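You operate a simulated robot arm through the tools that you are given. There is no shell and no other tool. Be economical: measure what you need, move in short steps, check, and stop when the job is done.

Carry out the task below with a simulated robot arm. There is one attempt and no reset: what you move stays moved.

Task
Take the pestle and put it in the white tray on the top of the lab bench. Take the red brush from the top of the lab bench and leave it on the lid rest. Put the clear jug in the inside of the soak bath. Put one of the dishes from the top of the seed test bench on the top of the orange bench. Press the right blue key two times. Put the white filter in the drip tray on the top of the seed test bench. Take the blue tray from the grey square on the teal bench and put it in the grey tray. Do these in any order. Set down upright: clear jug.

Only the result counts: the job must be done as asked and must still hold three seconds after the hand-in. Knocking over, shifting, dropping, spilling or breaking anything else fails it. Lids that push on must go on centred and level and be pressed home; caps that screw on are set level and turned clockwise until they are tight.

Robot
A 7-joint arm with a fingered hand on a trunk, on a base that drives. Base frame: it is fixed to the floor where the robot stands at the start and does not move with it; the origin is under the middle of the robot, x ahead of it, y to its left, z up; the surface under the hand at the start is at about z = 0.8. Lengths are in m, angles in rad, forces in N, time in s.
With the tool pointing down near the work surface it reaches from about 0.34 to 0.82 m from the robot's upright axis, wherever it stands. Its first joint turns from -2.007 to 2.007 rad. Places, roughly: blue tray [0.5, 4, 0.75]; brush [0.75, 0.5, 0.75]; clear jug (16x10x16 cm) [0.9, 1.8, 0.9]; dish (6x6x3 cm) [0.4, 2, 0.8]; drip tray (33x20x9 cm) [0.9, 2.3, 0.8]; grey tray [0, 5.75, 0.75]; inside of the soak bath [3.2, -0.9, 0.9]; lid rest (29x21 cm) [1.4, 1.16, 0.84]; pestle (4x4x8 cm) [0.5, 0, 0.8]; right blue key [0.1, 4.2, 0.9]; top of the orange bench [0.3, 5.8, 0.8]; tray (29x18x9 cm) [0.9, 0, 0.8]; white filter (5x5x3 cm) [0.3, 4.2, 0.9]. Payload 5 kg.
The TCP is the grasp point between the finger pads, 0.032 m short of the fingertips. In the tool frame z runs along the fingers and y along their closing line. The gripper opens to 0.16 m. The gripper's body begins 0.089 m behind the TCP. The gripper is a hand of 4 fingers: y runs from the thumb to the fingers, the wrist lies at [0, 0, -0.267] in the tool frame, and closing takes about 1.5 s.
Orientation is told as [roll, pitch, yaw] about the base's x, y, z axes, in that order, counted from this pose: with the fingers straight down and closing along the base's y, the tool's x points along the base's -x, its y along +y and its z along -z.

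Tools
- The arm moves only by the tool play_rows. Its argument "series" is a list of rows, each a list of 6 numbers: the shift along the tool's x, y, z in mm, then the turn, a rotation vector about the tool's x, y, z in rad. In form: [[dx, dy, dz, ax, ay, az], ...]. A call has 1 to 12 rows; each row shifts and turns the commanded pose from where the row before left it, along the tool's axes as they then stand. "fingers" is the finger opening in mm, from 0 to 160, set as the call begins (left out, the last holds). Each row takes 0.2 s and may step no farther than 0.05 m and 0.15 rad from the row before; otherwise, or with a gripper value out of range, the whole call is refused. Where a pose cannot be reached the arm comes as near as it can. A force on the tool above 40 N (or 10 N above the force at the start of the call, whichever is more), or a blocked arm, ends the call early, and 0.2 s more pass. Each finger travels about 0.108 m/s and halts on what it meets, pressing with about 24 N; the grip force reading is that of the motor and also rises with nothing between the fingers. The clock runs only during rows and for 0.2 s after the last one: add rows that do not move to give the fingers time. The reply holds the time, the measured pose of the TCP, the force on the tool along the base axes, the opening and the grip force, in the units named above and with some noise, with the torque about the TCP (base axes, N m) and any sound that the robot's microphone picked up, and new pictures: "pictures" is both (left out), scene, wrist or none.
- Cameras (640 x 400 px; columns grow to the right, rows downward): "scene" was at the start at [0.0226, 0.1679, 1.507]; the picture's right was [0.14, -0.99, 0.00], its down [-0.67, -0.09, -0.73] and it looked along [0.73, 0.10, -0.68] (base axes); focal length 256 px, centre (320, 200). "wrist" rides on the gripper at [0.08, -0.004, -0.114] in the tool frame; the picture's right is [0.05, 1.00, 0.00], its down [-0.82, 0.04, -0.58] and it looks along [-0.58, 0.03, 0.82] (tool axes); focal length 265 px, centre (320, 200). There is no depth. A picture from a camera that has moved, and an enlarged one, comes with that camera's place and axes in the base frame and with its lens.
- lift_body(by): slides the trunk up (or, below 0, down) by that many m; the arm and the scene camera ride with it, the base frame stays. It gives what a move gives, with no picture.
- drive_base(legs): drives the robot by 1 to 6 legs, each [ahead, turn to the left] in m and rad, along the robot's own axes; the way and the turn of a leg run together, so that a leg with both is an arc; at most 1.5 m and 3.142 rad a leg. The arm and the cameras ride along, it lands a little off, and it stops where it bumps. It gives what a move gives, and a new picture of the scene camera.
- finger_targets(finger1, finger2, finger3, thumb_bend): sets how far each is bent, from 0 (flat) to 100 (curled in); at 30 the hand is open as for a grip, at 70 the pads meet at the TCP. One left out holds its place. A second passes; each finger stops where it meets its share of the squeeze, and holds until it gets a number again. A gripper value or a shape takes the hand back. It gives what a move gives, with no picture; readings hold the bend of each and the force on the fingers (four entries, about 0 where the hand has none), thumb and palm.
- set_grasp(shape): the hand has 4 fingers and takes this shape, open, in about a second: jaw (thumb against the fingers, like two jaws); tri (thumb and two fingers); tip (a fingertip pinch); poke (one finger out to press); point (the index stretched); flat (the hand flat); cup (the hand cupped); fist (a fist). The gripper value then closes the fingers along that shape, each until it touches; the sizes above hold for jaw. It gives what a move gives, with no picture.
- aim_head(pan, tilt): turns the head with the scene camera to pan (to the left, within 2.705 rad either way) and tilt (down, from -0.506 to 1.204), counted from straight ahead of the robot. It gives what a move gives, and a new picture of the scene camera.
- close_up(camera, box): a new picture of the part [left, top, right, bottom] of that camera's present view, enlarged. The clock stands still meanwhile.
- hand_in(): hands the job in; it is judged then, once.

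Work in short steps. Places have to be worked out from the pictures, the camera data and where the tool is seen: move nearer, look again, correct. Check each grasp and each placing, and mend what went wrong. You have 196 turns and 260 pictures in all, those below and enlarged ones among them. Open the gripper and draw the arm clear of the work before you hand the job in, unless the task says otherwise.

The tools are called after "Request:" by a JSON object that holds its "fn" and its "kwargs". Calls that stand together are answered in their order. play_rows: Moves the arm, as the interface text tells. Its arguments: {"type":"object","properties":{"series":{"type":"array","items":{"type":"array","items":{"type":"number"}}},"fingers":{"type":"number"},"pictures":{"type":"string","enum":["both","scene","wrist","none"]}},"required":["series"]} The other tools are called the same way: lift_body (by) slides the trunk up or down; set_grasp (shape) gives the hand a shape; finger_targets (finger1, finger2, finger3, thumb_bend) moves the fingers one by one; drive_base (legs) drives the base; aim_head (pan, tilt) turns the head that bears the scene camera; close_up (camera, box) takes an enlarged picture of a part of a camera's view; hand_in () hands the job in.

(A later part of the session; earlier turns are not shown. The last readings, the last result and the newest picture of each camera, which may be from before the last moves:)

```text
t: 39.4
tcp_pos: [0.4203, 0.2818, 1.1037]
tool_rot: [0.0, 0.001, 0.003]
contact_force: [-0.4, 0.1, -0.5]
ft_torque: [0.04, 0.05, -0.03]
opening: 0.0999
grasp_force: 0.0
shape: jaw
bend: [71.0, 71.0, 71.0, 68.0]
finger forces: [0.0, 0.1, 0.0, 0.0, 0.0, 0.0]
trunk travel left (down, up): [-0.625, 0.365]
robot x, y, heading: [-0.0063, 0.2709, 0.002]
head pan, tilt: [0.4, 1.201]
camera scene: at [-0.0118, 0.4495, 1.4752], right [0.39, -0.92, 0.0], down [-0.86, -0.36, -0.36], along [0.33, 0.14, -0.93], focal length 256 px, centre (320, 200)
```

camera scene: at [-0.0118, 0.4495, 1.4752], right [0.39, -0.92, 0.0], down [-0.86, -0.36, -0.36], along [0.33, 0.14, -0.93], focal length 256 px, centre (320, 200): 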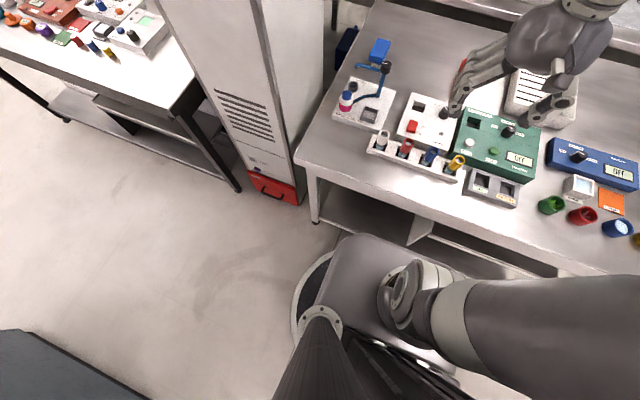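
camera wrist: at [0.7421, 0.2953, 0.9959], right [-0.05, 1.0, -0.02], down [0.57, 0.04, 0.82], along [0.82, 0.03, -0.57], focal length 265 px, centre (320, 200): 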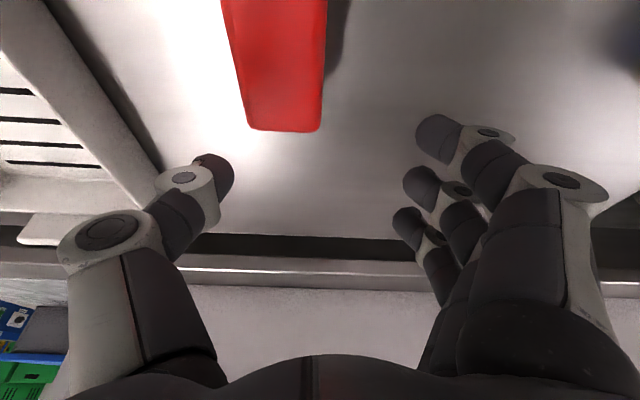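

Accurate drive. Now reach out above the brush.

Request:
{"fn": "play_rows", "kwargs": {"series": [[-46, 0, 10, 0, 0, 0], [-46, 0, 10, 0, 0, 0], [-46, 0, 10, 0, 0, 0], [-46, 0, 10, 0, 0, 0], [-46, 0, 10, 0, 0, 0], [-46, -1, 10, 0, 0, 0], [-46, -2, 10, 0, 0, 0], [-46, -3, 10, 0, 0, 0], [0, 0, 0, 0, 0, 0]], "pictures": "wrist"}}

Request:
{"fn": "aim_head", "kwargs": {"pan": 0.0, "tilt": 0.6}}

```text
t: 41.4
tcp_pos: [0.7878, 0.2771, 1.0257]
tool_rot: [-0.001, 0.001, 0.002]
contact_force: [-0.2, -0.2, -0.2]
ft_torque: [0.01, -0.01, -0.03]
opening: 0.0999
grasp_force: 0.0
shape: jaw
bend: [71.0, 71.0, 71.0, 68.0]
finger forces: [0.0, 0.1, 0.1, 0.1, 0.0, 0.1]
trunk travel left (down, up): [-0.625, 0.365]
robot x, y, heading: [-0.0024, 0.2743, -0.0]
head pan, tilt: [0.4, 1.201]
camera wrist: at [0.7054, 0.2719, 1.1405], right [-0.05, 1.0, 0.0], down [0.82, 0.04, 0.58], along [0.58, 0.03, -0.82], focal length 265 px, centre (320, 200)
```

wrist: 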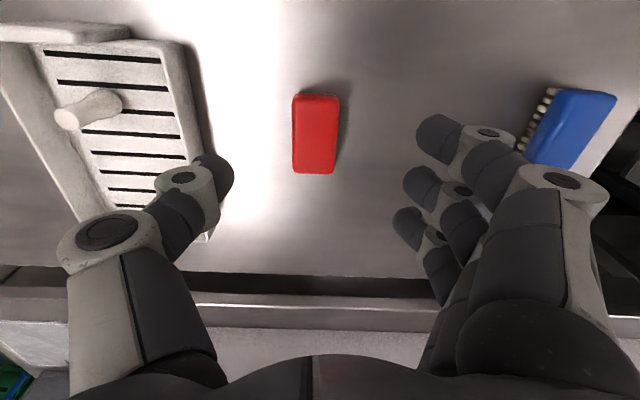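

```text
t: 42.4
tcp_pos: [0.7872, 0.2763, 1.0251]
tool_rot: [-0.001, 0.001, 0.002]
contact_force: [-0.9, -0.1, 0.0]
ft_torque: [0.03, 0.02, 0.0]
opening: 0.0995
grasp_force: 0.0
shape: jaw
bend: [71.0, 71.0, 71.0, 68.0]
finger forces: [0.1, 0.1, 0.0, 0.0, 0.1, 0.0]
trunk travel left (down, up): [-0.625, 0.365]
robot x, y, heading: [-0.0048, 0.2695, 0.003]
head pan, tilt: [0.0, 0.6]
camera scene: at [0.0247, 0.4279, 1.5197], right [0.0, -1.0, 0.0], down [-0.57, 0.0, -0.82], along [0.82, 0.0, -0.57], focal length 256 px, centre (320, 200)
```

scene: 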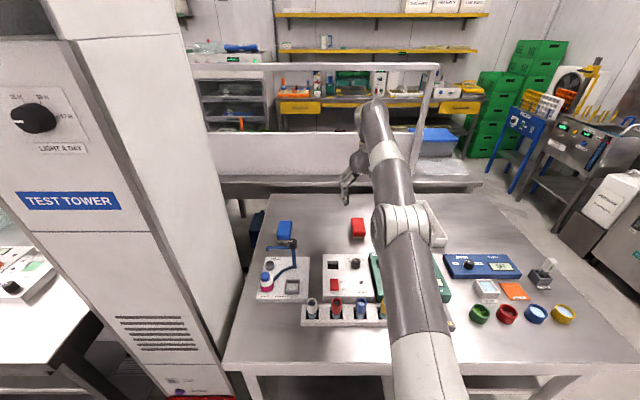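

Brush centre ≈ (0.82, 0.273), 5 cm wide. Move to x≈0.81 and descend.

Request:
{"fn": "play_rows", "kwargs": {"series": [[-22, -3, 20, 0, 0, 0], [0, 0, 40, 0, 0, 0], [0, 0, 40, 0, 0, 0], [0, 0, 30, 0, 0, 0], [0, 0, 0, 0, 0, 0]], "pictures": "wrist"}}

Request:
{"fn": "close_up", "kwargs": {"camera": "scene", "box": [300, 170, 440, 260]}}

```text
t: 43.5
tcp_pos: [0.7983, 0.2885, 0.8927]
tool_rot: [-0.001, 0.0, 0.004]
contact_force: [0.5, -0.1, -0.6]
ft_torque: [0.02, 0.01, -0.02]
opening: 0.0997
grasp_force: 0.0
shape: jaw
bend: [71.0, 71.0, 71.0, 68.0]
finger forces: [0.0, 0.1, 0.0, 0.0, 0.0, 0.1]
out of reach, approached as far as the arm can: row 1
trunk travel left (down, up): [-0.625, 0.365]
robot x, y, heading: [-0.0038, 0.2719, -0.003]
head pan, tilt: [0.0, 0.6]
camera wrist: at [0.7174, 0.2838, 1.0073], right [-0.05, 1.0, 0.0], down [0.82, 0.04, 0.58], along [0.58, 0.03, -0.82], focal length 265 px, centre (320, 200)
```

wrist: 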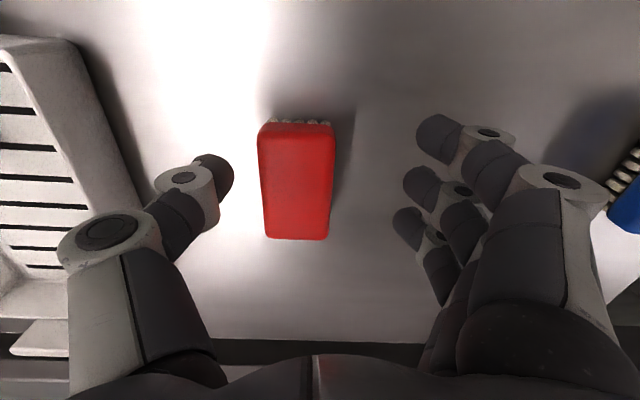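

```text
4.44 times, centred on (370, 215) of scene
camera zoom: at [0.0247, 0.4277, 1.5198], right [0.0, -1.0, 0.0], down [-0.57, 0.0, -0.82], along [0.82, 0.0, -0.57], focal length 1136 px, centre (98, 133)
```

zoom: 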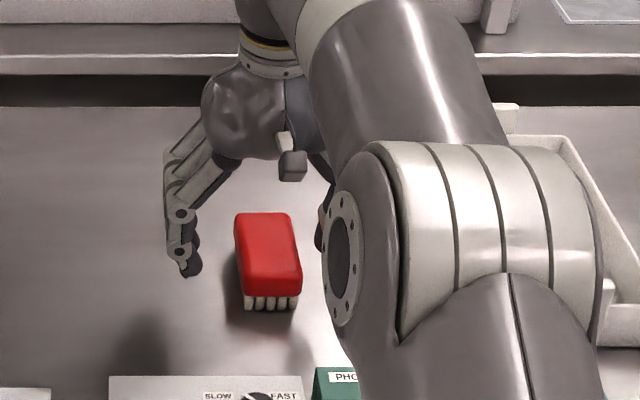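

Shift y by −16 mm to centre, and lower to z≈0.843.

Request:
{"fn": "play_rows", "kwargs": {"series": [[0, -16, 10, 0, 0, 0], [-2, 0, 20, 0, 0, 0], [0, 0, 18, 0, 0, 0], [0, 0, 0, 0, 0, 0]], "pictures": "wrist"}}

```text
t: 44.5
tcp_pos: [0.8002, 0.2726, 0.8447]
tool_rot: [0.001, 0.0, 0.002]
contact_force: [-0.2, -0.4, -1.1]
ft_torque: [0.01, 0.01, 0.0]
opening: 0.0998
grasp_force: 0.0
shape: jaw
bend: [71.0, 71.0, 71.0, 68.0]
finger forces: [0.0, 0.1, 0.1, 0.0, 0.0, 0.0]
trunk travel left (down, up): [-0.625, 0.365]
robot x, y, heading: [-0.0017, 0.27, 0.002]
head pan, tilt: [0.0, 0.6]
camera wrist: at [0.7193, 0.2679, 0.9587], right [-0.05, 1.0, 0.0], down [0.82, 0.04, 0.58], along [0.58, 0.03, -0.82], focal length 265 px, centre (320, 200)
```

wrist: 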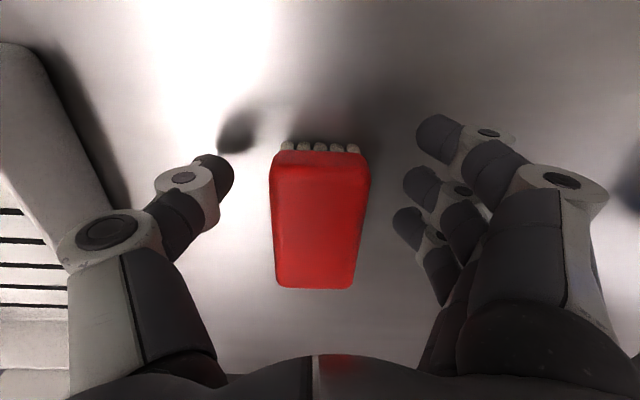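

Request:
{"fn": "play_rows", "kwargs": {"series": [[-8, 0, 4, 0, 0, 0], [0, 0, 0, 0, 0, 0]], "pictures": "none"}}

Request:
{"fn": "play_rows", "kwargs": {"series": [[0, 0, 0, 0, 0, 0], [0, 0, 0, 0, 0, 0], [0, 0, 0, 0, 0, 0], [0, 0, 0, 0, 0, 0], [0, 0, 0, 0, 0, 0]], "fingers": 0, "pictures": "wrist"}}

```text
t: 45.1
tcp_pos: [0.809, 0.2735, 0.8403]
tool_rot: [0.0, -0.001, 0.002]
contact_force: [0.7, -0.8, -0.3]
ft_torque: [0.01, 0.02, 0.01]
opening: 0.0998
grasp_force: 0.0
shape: jaw
bend: [71.0, 71.0, 71.0, 68.0]
finger forces: [0.0, 0.1, 0.0, 0.1, 0.0, 0.0]
trunk travel left (down, up): [-0.625, 0.365]
robot x, y, heading: [-0.0063, 0.2721, 0.005]
head pan, tilt: [0.0, 0.6]
```

```text
t: 46.4
tcp_pos: [0.8089, 0.2739, 0.8397]
tool_rot: [-0.001, -0.001, 0.003]
contact_force: [0.4, 0.6, 0.1]
ft_torque: [0.01, -0.03, -0.01]
opening: 0.0478
grasp_force: 24.4
shape: jaw
bend: [73.0, 73.0, 73.0, 70.0]
finger forces: [6.9, 7.1, 7.1, 0.0, 21.6, 0.0]
trunk travel left (down, up): [-0.625, 0.365]
robot x, y, heading: [-0.0032, 0.2727, 0.005]
head pan, tilt: [0.0, 0.6]
camera wrist: at [0.7273, 0.2683, 0.9548], right [-0.05, 1.0, 0.0], down [0.82, 0.04, 0.58], along [0.58, 0.03, -0.82], focal length 265 px, centre (320, 200)
```

wrist: 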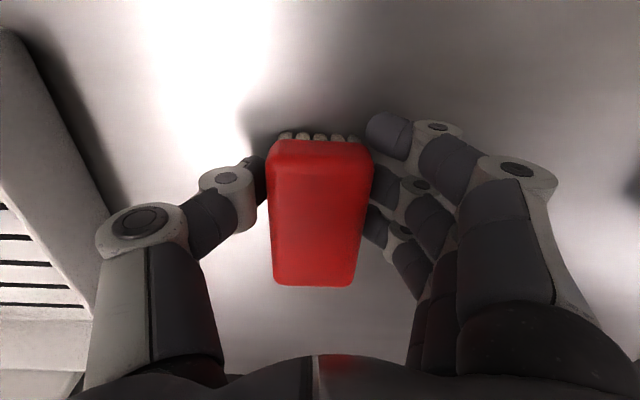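

Firm grip on all fingers. Lift, retract, and look for the lid rest.

Request:
{"fn": "play_rows", "kwargs": {"series": [[0, 0, -30, 0, 0, 0], [0, 0, -45, 0, 0, 0], [0, 0, -45, 0, 0, 0], [30, 0, -35, 0, 0, 0], [40, 0, -25, 0, 0, 0], [45, 0, -20, 0, 0, 0], [45, 0, -20, 0, 0, 0], [45, 0, -15, 0, 0, 0], [45, 0, 0, 0, 0, 0], [45, 0, 0, 0, 0, 0], [45, 0, 0, 0, 0, 0], [40, 0, 0, 0, 0, 0]], "pictures": "wrist"}}

Request:
{"fn": "lift_body", "kwargs": {"by": 0.3}}

Request:
{"fn": "aim_head", "kwargs": {"pan": 0.35, "tilt": 0.5}}

```text
t: 49.0
tcp_pos: [0.4272, 0.2734, 1.0753]
tool_rot: [0.002, 0.002, 0.003]
contact_force: [-0.7, -0.3, -1.1]
ft_torque: [0.03, -0.01, 0.01]
opening: 0.0478
grasp_force: 23.8
shape: jaw
bend: [73.0, 73.0, 73.0, 70.0]
finger forces: [6.8, 7.3, 7.0, 0.0, 21.4, 0.1]
trunk travel left (down, up): [-0.625, 0.365]
robot x, y, heading: [-0.0043, 0.2713, 0.006]
head pan, tilt: [0.0, 0.6]
camera wrist: at [0.3465, 0.2684, 1.1902], right [-0.05, 1.0, 0.0], down [0.81, 0.04, 0.58], along [0.58, 0.03, -0.82], focal length 265 px, centre (320, 200)
```

wrist: 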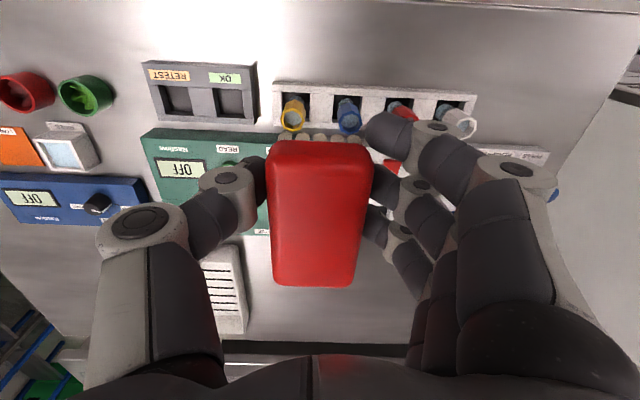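

```text
t: 52.0
tcp_pos: [0.4288, 0.2734, 1.3759]
tool_rot: [0.0, -0.001, 0.002]
contact_force: [0.2, 0.2, -1.1]
ft_torque: [0.02, 0.01, 0.01]
opening: 0.0479
grasp_force: 24.9
shape: jaw
bend: [73.0, 73.0, 73.0, 70.0]
finger forces: [6.8, 7.1, 7.0, 0.1, 21.4, 0.0]
trunk travel left (down, up): [-0.925, 0.065]
robot x, y, heading: [-0.0032, 0.2687, -0.001]
head pan, tilt: [0.0, 0.6]
```

```text
t: 52.8
tcp_pos: [0.4286, 0.273, 1.3752]
tool_rot: [-0.001, 0.0, 0.002]
contact_force: [0.2, -0.8, -1.0]
ft_torque: [-0.01, 0.06, -0.05]
opening: 0.0479
grasp_force: 24.7
shape: jaw
bend: [73.0, 73.0, 73.0, 70.0]
finger forces: [6.8, 7.2, 7.0, 0.0, 21.3, 0.0]
trunk travel left (down, up): [-0.925, 0.065]
robot x, y, heading: [0.0001, 0.2689, 0.003]
head pan, tilt: [0.351, 0.499]
camera scene: at [0.0217, 0.459, 1.8288], right [0.34, -0.94, 0.0], down [-0.45, -0.17, -0.88], along [0.82, 0.3, -0.48], focal length 256 px, centre (320, 200)
```

scene: 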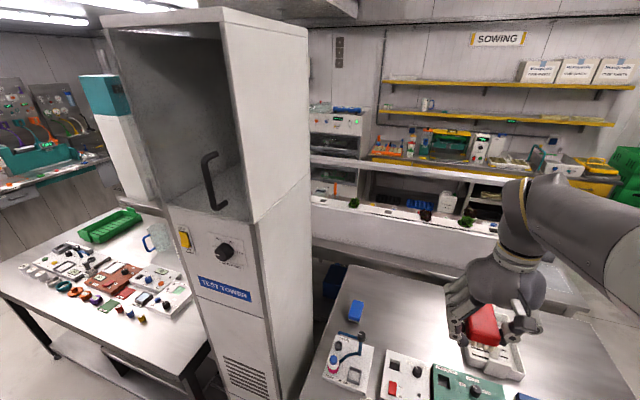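

The lid rest is hidden behind the tower; I'll go round the right end of the lab bench and look. First leg: back off, turn right and drive to y≈−1.0.

Request:
{"fn": "drive_base", "kwargs": {"legs": [[-0.25, 0], [0, -1.571], [1.25, 0], [0, 1.571]]}}

Request:
{"fn": "aim_head", "kwargs": {"pan": 0.3, "tilt": 0.5}}

```text
t: 68.2
tcp_pos: [0.1922, -0.9786, 1.3758]
tool_rot: [-0.001, 0.0, 0.025]
contact_force: [0.7, -0.9, -1.1]
ft_torque: [-0.02, 0.03, 0.0]
opening: 0.0477
grasp_force: 24.2
shape: jaw
bend: [73.0, 73.0, 73.0, 70.0]
finger forces: [5.9, 7.4, 7.1, 0.0, 21.4, 0.1]
trunk travel left (down, up): [-0.925, 0.065]
robot x, y, heading: [-0.2366, -0.9911, 0.025]
head pan, tilt: [0.351, 0.499]
camera scene: at [-0.2178, -0.8021, 1.8288], right [0.37, -0.93, 0.0], down [-0.45, -0.18, -0.88], along [0.82, 0.32, -0.48], focal length 256 px, centre (320, 200)
```

scene: 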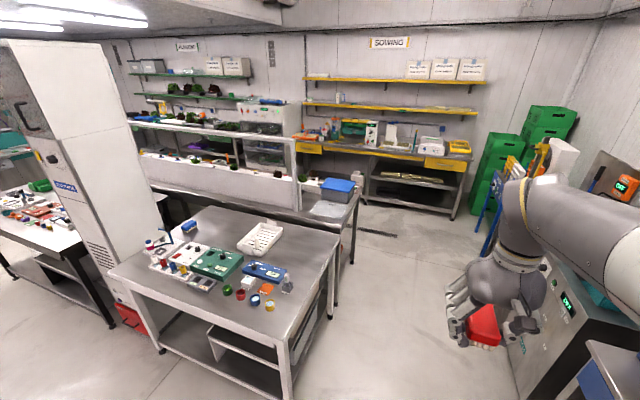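

```text
t: 68.8
tcp_pos: [0.1921, -0.9784, 1.3755]
tool_rot: [0.0, -0.001, 0.027]
contact_force: [0.3, 0.2, -1.3]
ft_torque: [0.01, 0.02, 0.01]
opening: 0.0478
grasp_force: 23.6
shape: jaw
bend: [73.0, 73.0, 73.0, 70.0]
finger forces: [6.0, 7.4, 7.0, 0.1, 21.4, 0.0]
trunk travel left (down, up): [-0.925, 0.065]
robot x, y, heading: [-0.2383, -0.9932, 0.025]
head pan, tilt: [0.3, 0.499]
camera scene: at [-0.2162, -0.8065, 1.8289], right [0.32, -0.95, 0.0], down [-0.45, -0.15, -0.88], along [0.83, 0.28, -0.48], focal length 256 px, centre (320, 200)
```

scene: 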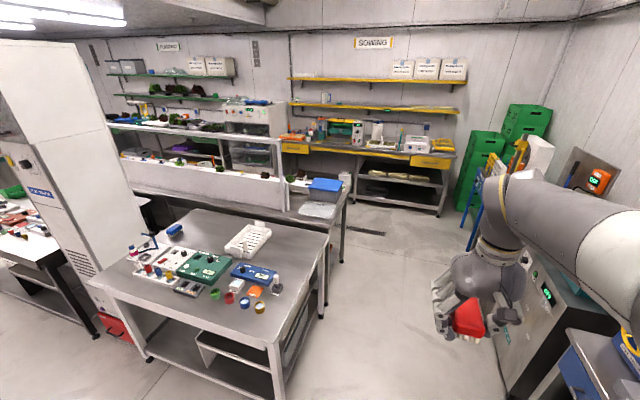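

Request:
{"fn": "close_up", "kwargs": {"camera": "scene", "box": [90, 100, 350, 240]}}

Request:
{"fn": "close_up", "kwargs": {"camera": "scene", "box": [430, 100, 640, 400]}}

```text
2.46 times, centred on (220, 170) of scene
camera zoom: at [-0.2162, -0.8065, 1.8289], right [0.32, -0.95, 0.0], down [-0.45, -0.15, -0.88], along [0.83, 0.28, -0.48], focal length 629 px, centre (566, 274)
```

zoom: 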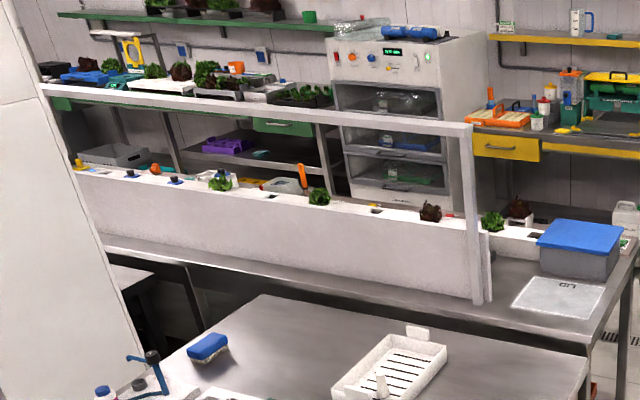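

```text
1.33 times, centred on (535, 250) of scene
camera zoom: at [-0.2162, -0.8065, 1.8289], right [0.32, -0.95, 0.0], down [-0.45, -0.15, -0.88], along [0.83, 0.28, -0.48], focal length 341 px, centre (33, 133)
```

zoom: 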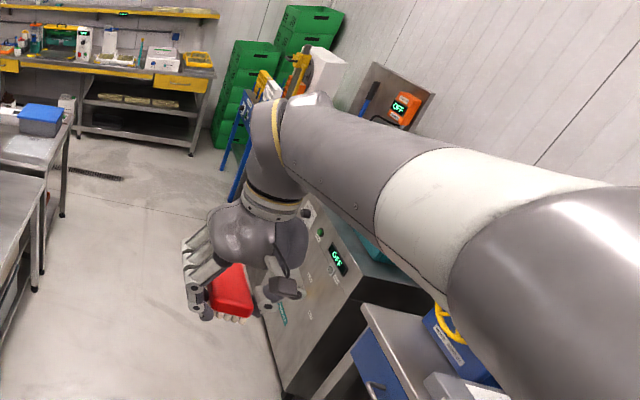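

Request:
{"fn": "close_up", "kwargs": {"camera": "scene", "box": [280, 165, 360, 225]}}

```text
6.67 times, centred on (320, 195) of scene
camera zoom: at [-0.2162, -0.8065, 1.8289], right [0.32, -0.95, 0.0], down [-0.45, -0.15, -0.88], along [0.83, 0.28, -0.48], focal length 1704 px, centre (320, 233)
```

zoom: 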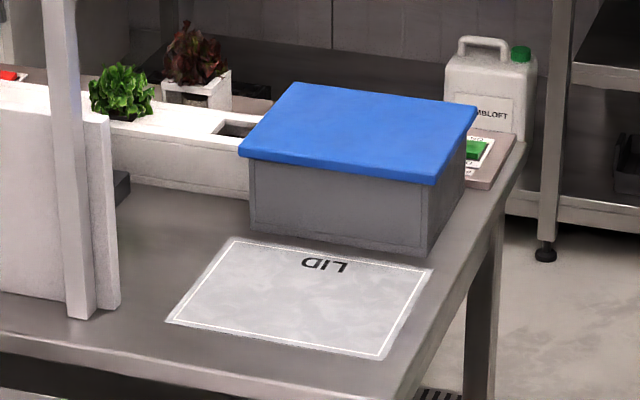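

A plate marked "LID" lies on the steel bench at about (1.35, −0.26), though the list says y=1.16. I drive to x≈1.35 facing it and look along the bench to check for another one.

Request:
{"fn": "drive_base", "kwargs": {"legs": [[0.8, -0.025], [0.78, 0], [0, 1.571]]}}

Request:
{"fn": "aim_head", "kwargs": {"pan": 0.0, "tilt": 0.45}}

```text
t: 80.8
tcp_pos: [1.3386, -0.5518, 1.3746]
tool_rot: [0.0, 0.001, 1.577]
contact_force: [-0.1, 0.3, -1.0]
ft_torque: [-0.04, 0.02, -0.06]
opening: 0.0476
grasp_force: 23.9
shape: jaw
bend: [73.0, 73.0, 73.0, 70.0]
finger forces: [5.7, 7.5, 7.1, 0.0, 21.4, 0.1]
trunk travel left (down, up): [-0.925, 0.065]
robot x, y, heading: [1.3427, -0.9815, 1.575]
head pan, tilt: [0.3, 0.499]
camera scene: at [1.1601, -0.9573, 1.8288], right [0.95, 0.3, 0.0], down [0.14, -0.46, -0.88], along [-0.27, 0.84, -0.48], focal length 256 px, centre (320, 200)
```

scene: 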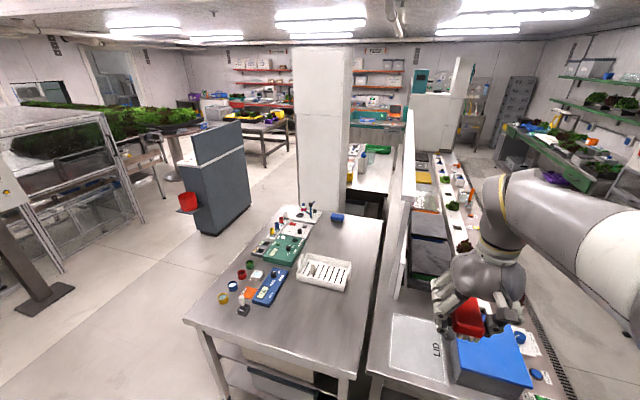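

```text
t: 81.6
tcp_pos: [1.3389, -0.5501, 1.3753]
tool_rot: [0.0, 0.001, 1.578]
contact_force: [0.3, 0.2, -1.1]
ft_torque: [-0.08, 0.01, 0.01]
opening: 0.0474
grasp_force: 23.9
shape: jaw
bend: [73.0, 73.0, 73.0, 70.0]
finger forces: [5.7, 7.5, 7.0, 0.0, 21.4, 0.1]
trunk travel left (down, up): [-0.925, 0.065]
robot x, y, heading: [1.345, -0.9836, 1.577]
head pan, tilt: [0.0, 0.45]
camera scene: at [1.187, -0.9521, 1.8333], right [1.0, 0.01, 0.0], down [0.0, -0.44, -0.9], along [-0.01, 0.9, -0.44], focal length 256 px, centre (320, 200)
```

scene: 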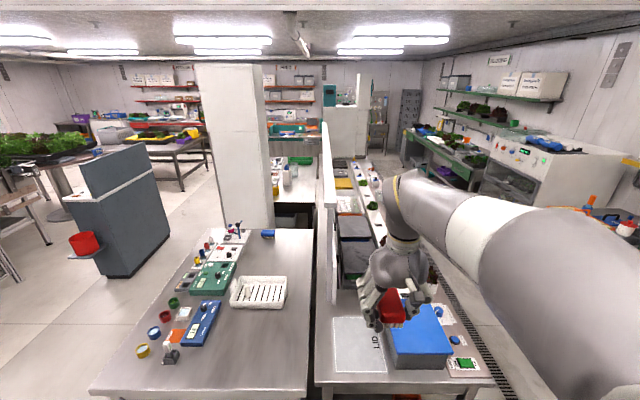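

Request:
{"fn": "close_up", "kwargs": {"camera": "scene", "box": [310, 140, 410, 300]}}

Request:
{"fn": "close_up", "kwargs": {"camera": "scene", "box": [310, 140, 390, 230]}}

```text
2.50 times, centred on (360, 220) of scene
camera zoom: at [1.187, -0.9521, 1.8333], right [1.0, 0.01, 0.0], down [0.0, -0.44, -0.9], along [-0.01, 0.9, -0.44], focal length 639 px, centre (220, 150)
```

zoom: 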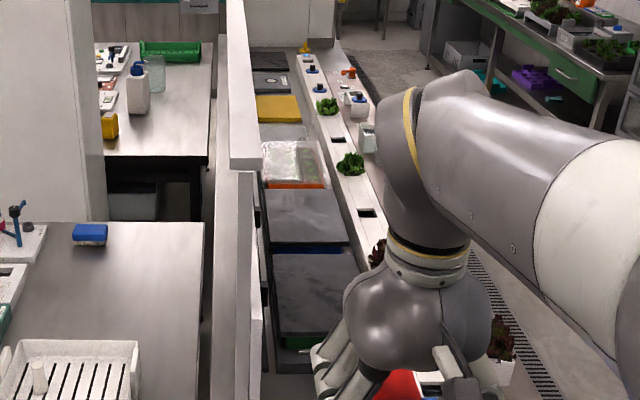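

```text
4.44 times, centred on (350, 185) of scene
camera zoom: at [1.187, -0.9521, 1.8333], right [1.0, 0.01, 0.0], down [0.0, -0.44, -0.9], along [-0.01, 0.9, -0.44], focal length 1136 px, centre (187, 267)
```

zoom: 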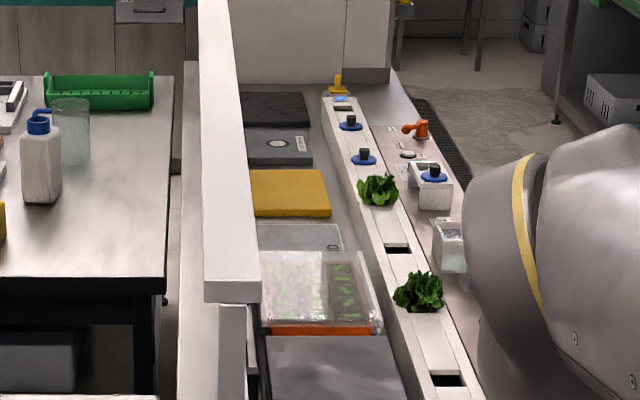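

The real lid rest is the bordered grey plate at ≈(1.39, 1.2), reachable from the far aisle. I check the aisle for clearance.

Request:
{"fn": "aim_head", "kwargs": {"pan": -0.75, "tilt": 0.55}}

```text
t: 82.7
tcp_pos: [1.3385, -0.5508, 1.3746]
tool_rot: [-0.002, 0.001, 1.577]
contact_force: [-0.2, 0.4, -0.9]
ft_torque: [-0.05, -0.02, 0.02]
opening: 0.0475
grasp_force: 23.6
shape: jaw
bend: [73.0, 73.0, 73.0, 70.0]
finger forces: [5.6, 7.6, 7.0, 0.0, 21.3, 0.1]
trunk travel left (down, up): [-0.925, 0.065]
robot x, y, heading: [1.3452, -0.9841, 1.577]
head pan, tilt: [-0.75, 0.55]
camera scene: at [1.2485, -0.9778, 1.8243], right [0.74, -0.68, 0.0], down [-0.35, -0.38, -0.85], along [0.58, 0.63, -0.52], focal length 256 px, centre (320, 200)
```

scene: 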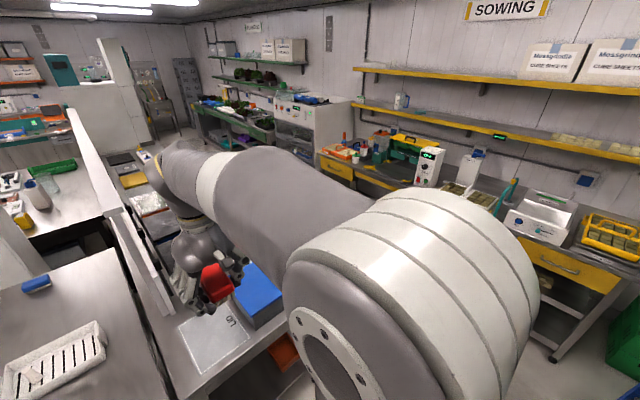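

Aisle is ~1.1 m wide (x≈1.8–2.9). I drive up it to y≈1.17 and face the bench (−x).

Request:
{"fn": "drive_base", "kwargs": {"legs": [[0, -1.577], [0.9, 0], [0, 1.571], [1.1, 0], [1.05, 0]]}}

Request:
{"fn": "aim_head", "kwargs": {"pan": 1.2, "tilt": 0.8}}

```text
t: 105.3
tcp_pos: [2.2665, 1.6026, 1.3746]
tool_rot: [-0.001, 0.0, 1.559]
contact_force: [0.7, 0.6, -1.3]
ft_torque: [-0.05, 0.03, -0.03]
opening: 0.0472
grasp_force: 23.9
shape: jaw
bend: [73.0, 73.0, 73.0, 70.0]
finger forces: [5.4, 8.0, 6.9, 0.1, 21.2, 0.1]
trunk travel left (down, up): [-0.925, 0.065]
robot x, y, heading: [2.2627, 1.1728, 1.556]
head pan, tilt: [-0.75, 0.55]
camera scene: at [2.1671, 1.1779, 1.8243], right [0.72, -0.69, 0.0], down [-0.36, -0.38, -0.85], along [0.59, 0.62, -0.52], focal length 256 px, centre (320, 200)
```

scene: 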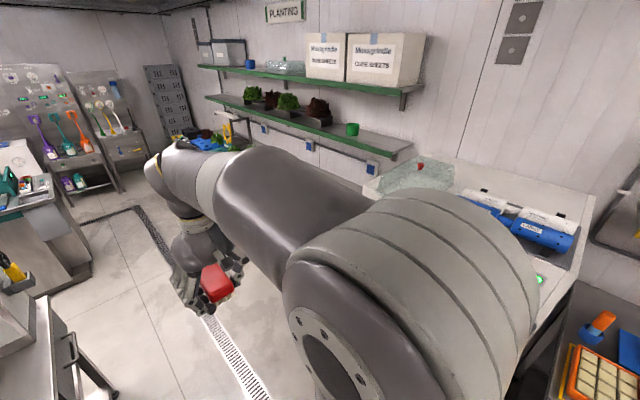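

```text
t: 107.2
tcp_pos: [2.2662, 1.6022, 1.3752]
tool_rot: [0.001, 0.0, 1.558]
contact_force: [-1.0, 0.9, -1.4]
ft_torque: [-0.03, -0.01, -0.01]
opening: 0.0471
grasp_force: 24.4
shape: jaw
bend: [73.0, 73.0, 73.0, 70.0]
finger forces: [5.5, 8.1, 6.9, 0.0, 21.3, 0.0]
trunk travel left (down, up): [-0.925, 0.065]
robot x, y, heading: [2.2579, 1.1713, 1.556]
head pan, tilt: [1.201, 0.799]
camera scene: at [2.0302, 1.1426, 1.8029], right [0.37, 0.93, 0.0], down [0.67, -0.27, -0.7], along [-0.65, 0.26, -0.72], focal length 256 px, centre (320, 200)
```

scene: 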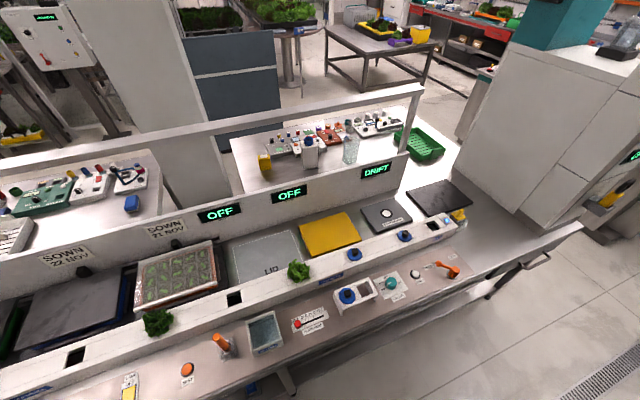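

The lid rest centre is ≈(1.40, 1.155). I turn to face −x, close in slightly, and lower the trunk.

Request:
{"fn": "drive_base", "kwargs": {"legs": [[0, 1.585], [0.07, 0]]}}

Request:
{"fn": "lift_body", "kwargs": {"by": -0.22}}

Request:
{"fn": "aim_head", "kwargs": {"pan": 0.0, "tilt": 0.8}}

```text
t: 112.1
tcp_pos: [1.7576, 1.168, 1.3745]
tool_rot: [0.0, 0.002, -3.142]
contact_force: [-0.5, -0.6, -0.9]
ft_torque: [0.02, -0.1, -0.02]
opening: 0.0469
grasp_force: 23.8
shape: jaw
bend: [74.0, 73.0, 73.0, 70.0]
finger forces: [5.4, 8.3, 6.9, 0.0, 21.2, 0.0]
trunk travel left (down, up): [-0.925, 0.065]
robot x, y, heading: [2.1921, 1.1722, -3.143]
head pan, tilt: [1.201, 0.799]
camera scene: at [2.2206, 0.9385, 1.8029], right [-0.93, 0.36, 0.0], down [0.26, 0.67, -0.7], along [-0.25, -0.65, -0.72], focal length 256 px, centre (320, 200)
```

scene: 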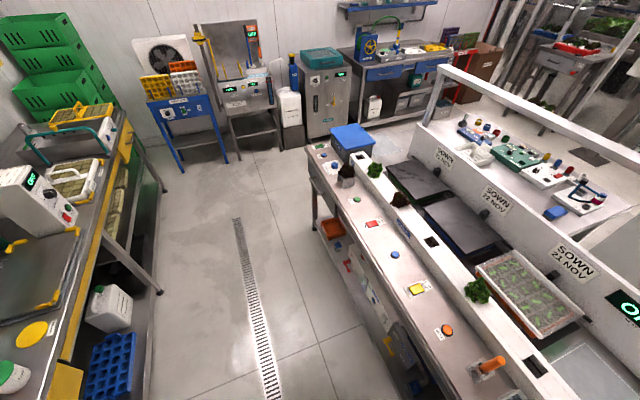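

```text
t: 114.4
tcp_pos: [1.76, 1.1687, 1.1547]
tool_rot: [0.0, 0.0, -3.141]
contact_force: [0.0, 0.7, -1.4]
ft_torque: [-0.02, -0.03, 0.0]
opening: 0.0473
grasp_force: 24.2
shape: jaw
bend: [74.0, 73.0, 73.0, 70.0]
finger forces: [5.5, 8.3, 7.1, 0.0, 21.3, 0.0]
trunk travel left (down, up): [-0.705, 0.285]
robot x, y, heading: [2.1919, 1.1695, -3.139]
head pan, tilt: [1.201, 0.799]
```

```text
t: 115.8
tcp_pos: [1.7604, 1.1697, 1.1556]
tool_rot: [0.001, 0.001, -3.141]
contact_force: [0.1, 1.0, -0.9]
ft_torque: [0.01, -0.05, -0.03]
opening: 0.047
grasp_force: 24.3
shape: jaw
bend: [74.0, 73.0, 73.0, 70.0]
finger forces: [5.4, 8.2, 7.0, 0.0, 21.2, 0.0]
trunk travel left (down, up): [-0.705, 0.285]
robot x, y, heading: [2.1919, 1.1712, -3.137]
head pan, tilt: [0.0, 0.799]
camera scene: at [2.1713, 1.0136, 1.5829], right [0.0, 1.0, 0.0], down [0.72, 0.0, -0.7], along [-0.7, 0.0, -0.72], focal length 256 px, centre (320, 200)
```

scene: 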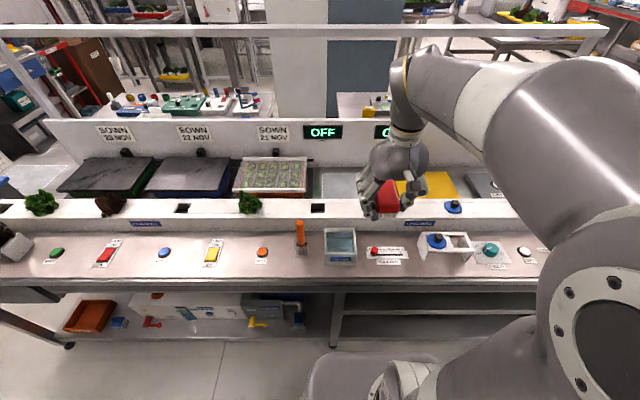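

Extend over the lid rest at z≈1.12.

Request:
{"fn": "play_rows", "kwargs": {"series": [[-43, 2, 4, 0, 0, 0], [-43, 2, 4, 0, 0, 0], [-43, 2, 4, 0, 0, 0], [-43, 2, 4, 0, 0, 0], [-43, 2, 4, 0, 0, 0], [-43, 2, 4, 0, 0, 0], [-43, 2, 4, 0, 0, 0], [-39, 0, 4, 0, 0, 0], [0, 0, 0, 0, 0, 0]]}}

```text
t: 117.8
tcp_pos: [1.4203, 1.1523, 1.1227]
tool_rot: [-0.001, 0.0, -3.142]
contact_force: [0.6, -0.6, -1.1]
ft_torque: [-0.01, -0.02, -0.01]
opening: 0.0471
grasp_force: 24.1
shape: jaw
bend: [74.0, 73.0, 73.0, 70.0]
finger forces: [5.4, 8.5, 6.9, 0.0, 21.1, 0.0]
trunk travel left (down, up): [-0.705, 0.285]
robot x, y, heading: [2.1925, 1.1697, -3.141]
head pan, tilt: [0.0, 0.799]
camera scene: at [2.172, 1.0137, 1.583], right [0.0, 1.0, 0.0], down [0.72, 0.0, -0.7], along [-0.7, 0.0, -0.72], focal length 256 px, centre (320, 200)
camera wrist: at [1.501, 1.1567, 1.2376], right [0.05, -1.0, 0.0], down [-0.82, -0.04, 0.58], along [-0.58, -0.03, -0.82], focal length 265 px, centre (320, 200)
```

scene: 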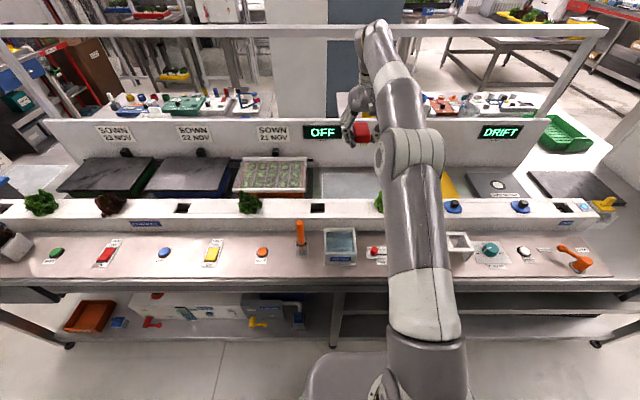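
wrist: 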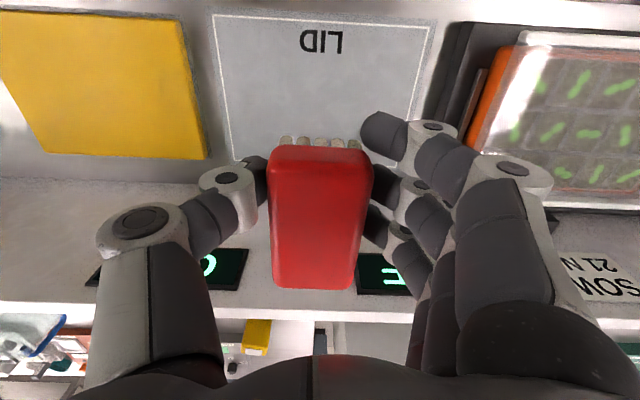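

Brush is centred over the plate. Lower to ~0.90 and then gently.

Request:
{"fn": "play_rows", "kwargs": {"series": [[0, 0, 45, 0, 0, 0], [0, 0, 45, 0, 0, 0], [0, 0, 45, 0, 0, 0], [0, 0, 45, 0, 0, 0], [0, 0, 30, 0, 0, 0], [0, 0, 0, 0, 0, 0]], "pictures": "wrist"}}

```text
t: 119.2
tcp_pos: [1.4199, 1.1542, 0.9114]
tool_rot: [0.0, 0.0, -3.142]
contact_force: [-0.7, -0.4, -2.0]
ft_torque: [-0.03, 0.01, 0.01]
opening: 0.0471
grasp_force: 23.5
shape: jaw
bend: [74.0, 73.0, 73.0, 70.0]
finger forces: [5.5, 8.7, 7.0, 0.1, 21.0, 0.0]
trunk travel left (down, up): [-0.705, 0.285]
robot x, y, heading: [2.1941, 1.1709, -3.141]
head pan, tilt: [0.0, 0.799]
camera wrist: at [1.5003, 1.1582, 1.0269], right [0.05, -1.0, 0.0], down [-0.82, -0.04, 0.58], along [-0.58, -0.03, -0.82], focal length 265 px, centre (320, 200)
```

wrist: 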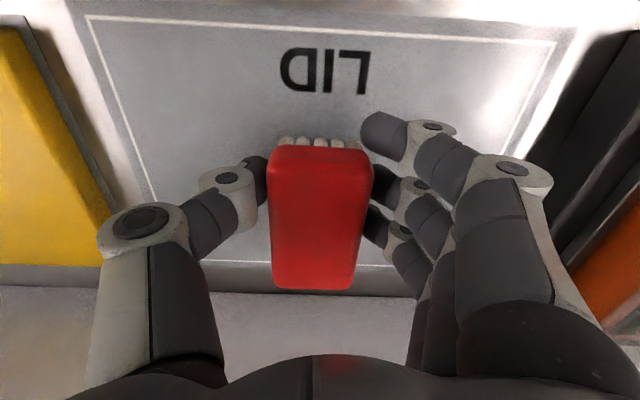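

Request:
{"fn": "play_rows", "kwargs": {"series": [[0, 0, 10, 0, 0, 0], [0, 0, 6, 0, 0, 0], [0, 0, 5, 0, 0, 0], [0, 0, 4, 0, 0, 0], [0, 0, 4, 0, 0, 0], [0, 0, 4, 0, 0, 0], [0, 0, 0, 0, 0, 0]], "pictures": "wrist"}}

```text
t: 120.8
tcp_pos: [1.4212, 1.1547, 0.8808]
tool_rot: [0.001, -0.004, 3.142]
contact_force: [-1.1, 3.1, 26.9]
ft_torque: [-0.4, 0.31, -0.04]
opening: 0.0463
grasp_force: 24.0
shape: jaw
bend: [75.0, 75.0, 75.0, 72.0]
finger forces: [0.5, 23.9, 18.5, 0.0, 23.6, 0.0]
trunk travel left (down, up): [-0.705, 0.285]
robot x, y, heading: [2.1885, 1.1708, -3.136]
head pan, tilt: [0.0, 0.799]
camera wrist: at [1.5019, 1.1584, 0.9962], right [0.05, -1.0, 0.0], down [-0.81, -0.04, 0.58], along [-0.58, -0.03, -0.81], focal length 265 px, centre (320, 200)
```

wrist: 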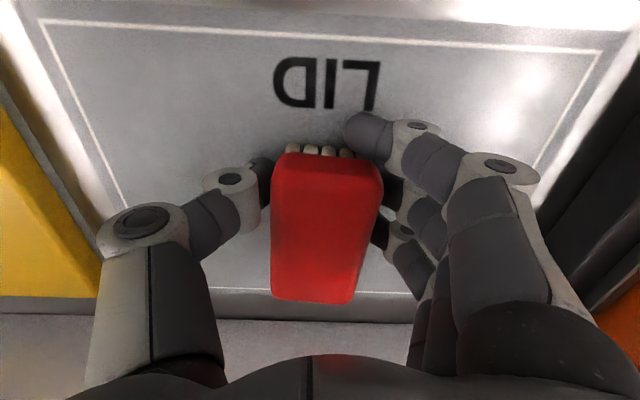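

Contact. Back off 2 mm, open and withdraw upward.

Request:
{"fn": "play_rows", "kwargs": {"series": [[0, 0, -2, 0, 0, 0], [0, 0, 0, 0, 0, 0], [0, 0, 0, 0, 0, 0], [0, 0, 0, 0, 0, 0]], "fingers": 90, "pictures": "none"}}

Request:
{"fn": "play_rows", "kwargs": {"series": [[0, 0, -40, 0, 0, 0], [0, 0, -45, 0, 0, 0], [0, 0, -45, 0, 0, 0], [0, 0, -45, 0, 0, 0], [0, 0, -45, 0, 0, 0], [0, 0, 0, 0, 0, 0]], "pictures": "wrist"}}

```text
t: 121.8
tcp_pos: [1.421, 1.1557, 0.8819]
tool_rot: [0.001, -0.001, -3.141]
contact_force: [0.0, 6.4, 17.4]
ft_torque: [-0.66, -0.02, 0.04]
opening: 0.0844
grasp_force: 0.0
shape: jaw
bend: [73.0, 73.0, 73.0, 70.0]
finger forces: [5.9, 5.8, 5.8, 0.0, 0.0, 0.0]
trunk travel left (down, up): [-0.705, 0.285]
robot x, y, heading: [2.195, 1.1725, -3.143]
head pan, tilt: [0.0, 0.799]
```

```text
t: 123.2
tcp_pos: [1.4207, 1.1542, 1.1029]
tool_rot: [0.001, -0.001, -3.142]
contact_force: [-0.8, -1.1, 0.8]
ft_torque: [0.02, -0.02, -0.05]
opening: 0.0892
grasp_force: 0.1
shape: jaw
bend: [72.0, 72.0, 72.0, 70.0]
finger forces: [0.0, 0.1, 0.1, 0.0, 0.1, 0.1]
trunk travel left (down, up): [-0.705, 0.285]
robot x, y, heading: [2.1925, 1.1679, -3.14]
head pan, tilt: [0.0, 0.799]
camera wrist: at [1.5005, 1.1576, 1.2173], right [0.05, -1.0, 0.0], down [-0.82, -0.04, 0.58], along [-0.58, -0.03, -0.82], focal length 265 px, centre (320, 200)
```

wrist: 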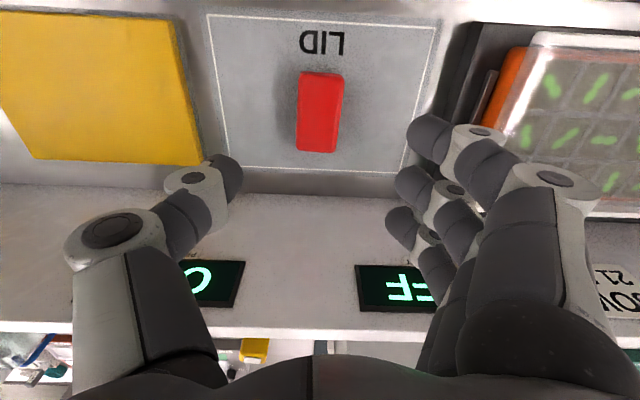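

Brush rests well on the lid rest. While here I look toward the soak bath (3.2, −0.9) and retract the arm.

Request:
{"fn": "play_rows", "kwargs": {"series": [[45, 0, -10, 0, 0, 0], [45, 0, -10, 0, 0, 0], [45, 0, -10, 0, 0, 0], [45, 0, -10, 0, 0, 0], [45, 0, -10, 0, 0, 0], [45, 0, 0, 0, 0, 0], [45, 0, 0, 0, 0, 0], [40, 0, 0, 0, 0, 0]], "pictures": "none"}}

Request:
{"fn": "aim_head", "kwargs": {"pan": 2.1, "tilt": 0.4}}

Request:
{"fn": "close_up", "kwargs": {"camera": "scene", "box": [160, 130, 420, 330]}}

```text
t: 125.0
tcp_pos: [1.7764, 1.1554, 1.1525]
tool_rot: [-0.001, 0.0, -3.141]
contact_force: [-0.1, -0.5, 0.0]
ft_torque: [0.0, 0.0, 0.03]
opening: 0.0895
grasp_force: 0.0
shape: jaw
bend: [72.0, 72.0, 72.0, 70.0]
finger forces: [0.0, 0.0, 0.1, 0.0, 0.0, 0.0]
trunk travel left (down, up): [-0.705, 0.285]
robot x, y, heading: [2.1875, 1.1701, -3.143]
head pan, tilt: [0.0, 0.799]
```

```text
t: 127.0
tcp_pos: [1.7732, 1.1545, 1.151]
tool_rot: [-0.002, -0.002, -3.141]
contact_force: [0.8, 0.3, -0.3]
ft_torque: [-0.04, 0.0, -0.01]
opening: 0.0893
grasp_force: 0.0
shape: jaw
bend: [72.0, 72.0, 72.0, 70.0]
finger forces: [0.0, 0.0, 0.0, 0.0, 0.0, 0.0]
trunk travel left (down, up): [-0.705, 0.285]
robot x, y, heading: [2.1901, 1.1661, -3.14]
head pan, tilt: [2.1, 0.4]
camera scene: at [2.2988, 0.9337, 1.618], right [-0.86, -0.5, 0.0], down [-0.2, 0.34, -0.92], along [0.46, -0.8, -0.39], focal length 256 px, centre (320, 200)
```

scene: 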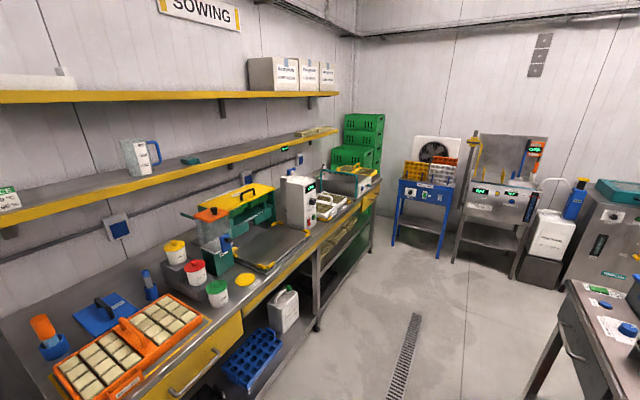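

```text
2.00 times, centred on (290, 230) of scene
camera zoom: at [2.2988, 0.9337, 1.618], right [-0.86, -0.5, 0.0], down [-0.2, 0.34, -0.92], along [0.46, -0.8, -0.39], focal length 511 px, centre (380, 140)
```

zoom: 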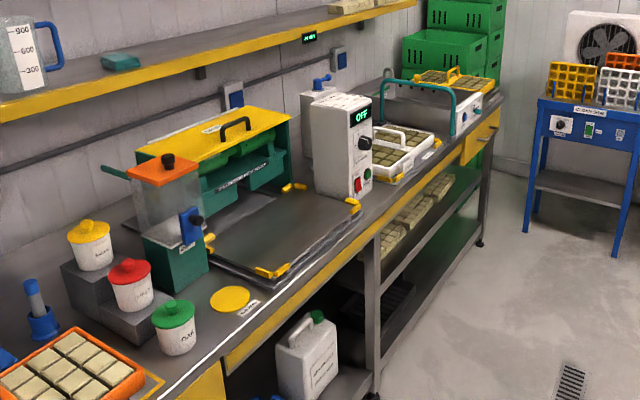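

The soak bath is the box with the teal arch near (3.2, −0.9). Now I drive round to the seed test bench on the west side for the jug.

Request:
{"fn": "drive_base", "kwargs": {"legs": [[0, 1.571], [1.1, 0], [1.1, 0], [0, -1.571], [1.3, 0], [1.15, 0]]}}

Request:
{"fn": "drive_base", "kwargs": {"legs": [[0, -1.571], [1.4, 0], [1.4, 0]]}}

Request:
{"fn": "aim_head", "kwargs": {"pan": -1.0, "tilt": 0.5}}

```text
t: 157.1
tcp_pos: [-0.6889, -1.0285, 1.1517]
tool_rot: [0.0, 0.001, 3.136]
contact_force: [0.1, 0.4, -0.5]
ft_torque: [0.01, 0.02, -0.01]
opening: 0.0892
grasp_force: 0.0
shape: jaw
bend: [72.0, 72.0, 72.0, 70.0]
finger forces: [0.0, 0.0, 0.0, 0.1, 0.0, 0.0]
trunk travel left (down, up): [-0.705, 0.285]
robot x, y, heading: [-0.273, -1.0177, 3.138]
head pan, tilt: [2.1, 0.4]
camera scene: at [-0.1662, -1.2543, 1.618], right [-0.87, -0.5, 0.0], down [-0.19, 0.34, -0.92], along [0.46, -0.8, -0.39], focal length 256 px, centre (320, 200)
```

scene: 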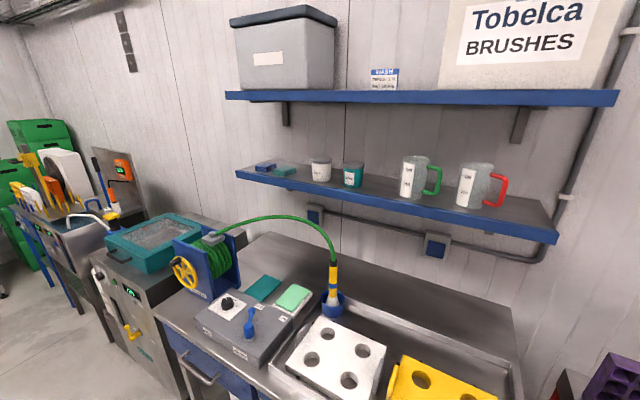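

```text
t: 174.4
tcp_pos: [-0.2874, 2.1908, 1.1522]
tool_rot: [0.001, -0.001, 1.567]
contact_force: [-0.7, 0.0, 0.3]
ft_torque: [-0.01, 0.02, 0.01]
opening: 0.0893
grasp_force: 0.0
shape: jaw
bend: [72.0, 72.0, 72.0, 70.0]
finger forces: [0.0, 0.0, 0.0, 0.0, 0.0, 0.0]
trunk travel left (down, up): [-0.705, 0.285]
robot x, y, heading: [-0.2723, 1.7701, 1.565]
head pan, tilt: [2.1, 0.4]
camera scene: at [-0.5098, 1.6674, 1.618], right [-0.5, 0.86, 0.0], down [0.34, 0.2, -0.92], along [-0.8, -0.46, -0.39], focal length 256 px, centre (320, 200)
```

scene: 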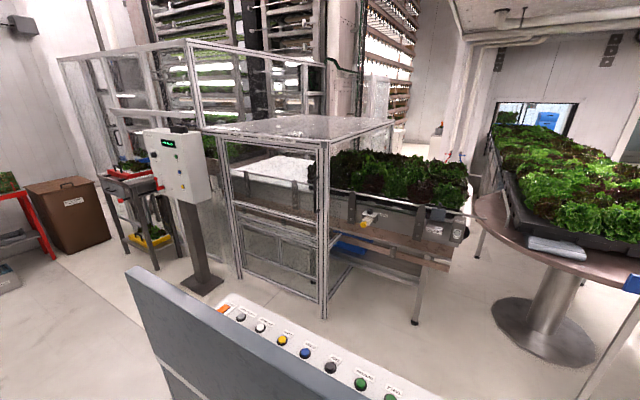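

```text
t: 177.1
tcp_pos: [-0.2881, 2.1905, 1.1518]
tool_rot: [-0.001, 0.0, 1.567]
contact_force: [-0.2, -0.3, 0.2]
ft_torque: [-0.02, 0.01, 0.01]
opening: 0.0892
grasp_force: 0.1
shape: jaw
bend: [72.0, 72.0, 72.0, 70.0]
finger forces: [0.0, 0.0, 0.0, 0.1, 0.0, 0.0]
trunk travel left (down, up): [-0.705, 0.285]
robot x, y, heading: [-0.2708, 1.7718, 1.561]
head pan, tilt: [-1.0, 0.499]
camera scene: at [-0.353, 1.7626, 1.6089], right [0.54, -0.84, 0.0], down [-0.4, -0.26, -0.88], along [0.74, 0.47, -0.48], focal length 256 px, centre (320, 200)
```

scene: 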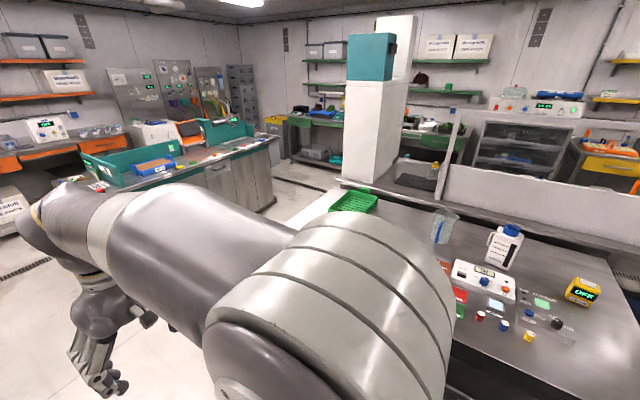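

Turn to face the seed test bench and look.

Request:
{"fn": "drive_base", "kwargs": {"legs": [[0, -1.565]]}}

Request:
{"fn": "aim_head", "kwargs": {"pan": 0.1, "tilt": 0.7}}

```text
t: 181.3
tcp_pos: [0.1432, 1.794, 1.152]
tool_rot: [0.0, -0.001, 0.015]
contact_force: [-0.4, -0.2, 0.5]
ft_torque: [-0.03, -0.04, -0.01]
opening: 0.089
grasp_force: 0.0
shape: jaw
bend: [72.0, 72.0, 72.0, 70.0]
finger forces: [0.0, 0.1, 0.0, 0.0, 0.0, 0.0]
trunk travel left (down, up): [-0.705, 0.285]
robot x, y, heading: [-0.2728, 1.7744, 0.017]
head pan, tilt: [-1.0, 0.499]
camera scene: at [-0.2848, 1.8529, 1.6089], right [-0.83, -0.55, 0.0], down [-0.26, 0.4, -0.88], along [0.49, -0.73, -0.48], focal length 256 px, centre (320, 200)
```

scene: 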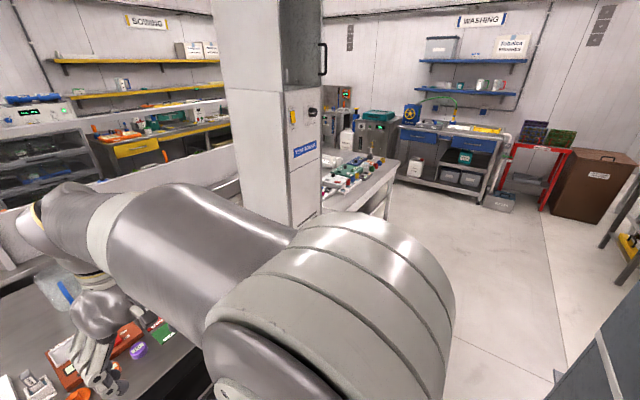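

```text
t: 182.6
tcp_pos: [0.1432, 1.7944, 1.1507]
tool_rot: [0.002, 0.002, 0.015]
contact_force: [0.6, -0.2, 1.3]
ft_torque: [-0.03, -0.02, -0.03]
opening: 0.0891
grasp_force: 0.0
shape: jaw
bend: [72.0, 72.0, 72.0, 70.0]
finger forces: [0.0, 0.1, 0.0, 0.0, 0.1, 0.0]
trunk travel left (down, up): [-0.705, 0.285]
robot x, y, heading: [-0.2726, 1.7742, 0.017]
head pan, tilt: [0.099, 0.7]
camera scene: at [-0.2507, 1.9385, 1.5912], right [0.11, -0.99, 0.0], down [-0.64, -0.07, -0.77], along [0.76, 0.09, -0.64], focal length 256 px, centre (320, 200)
```

scene: 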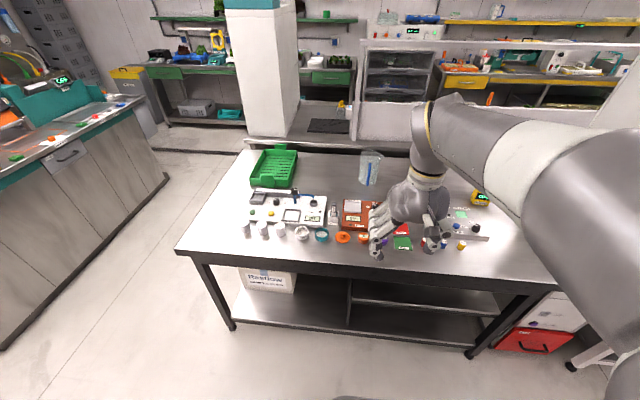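

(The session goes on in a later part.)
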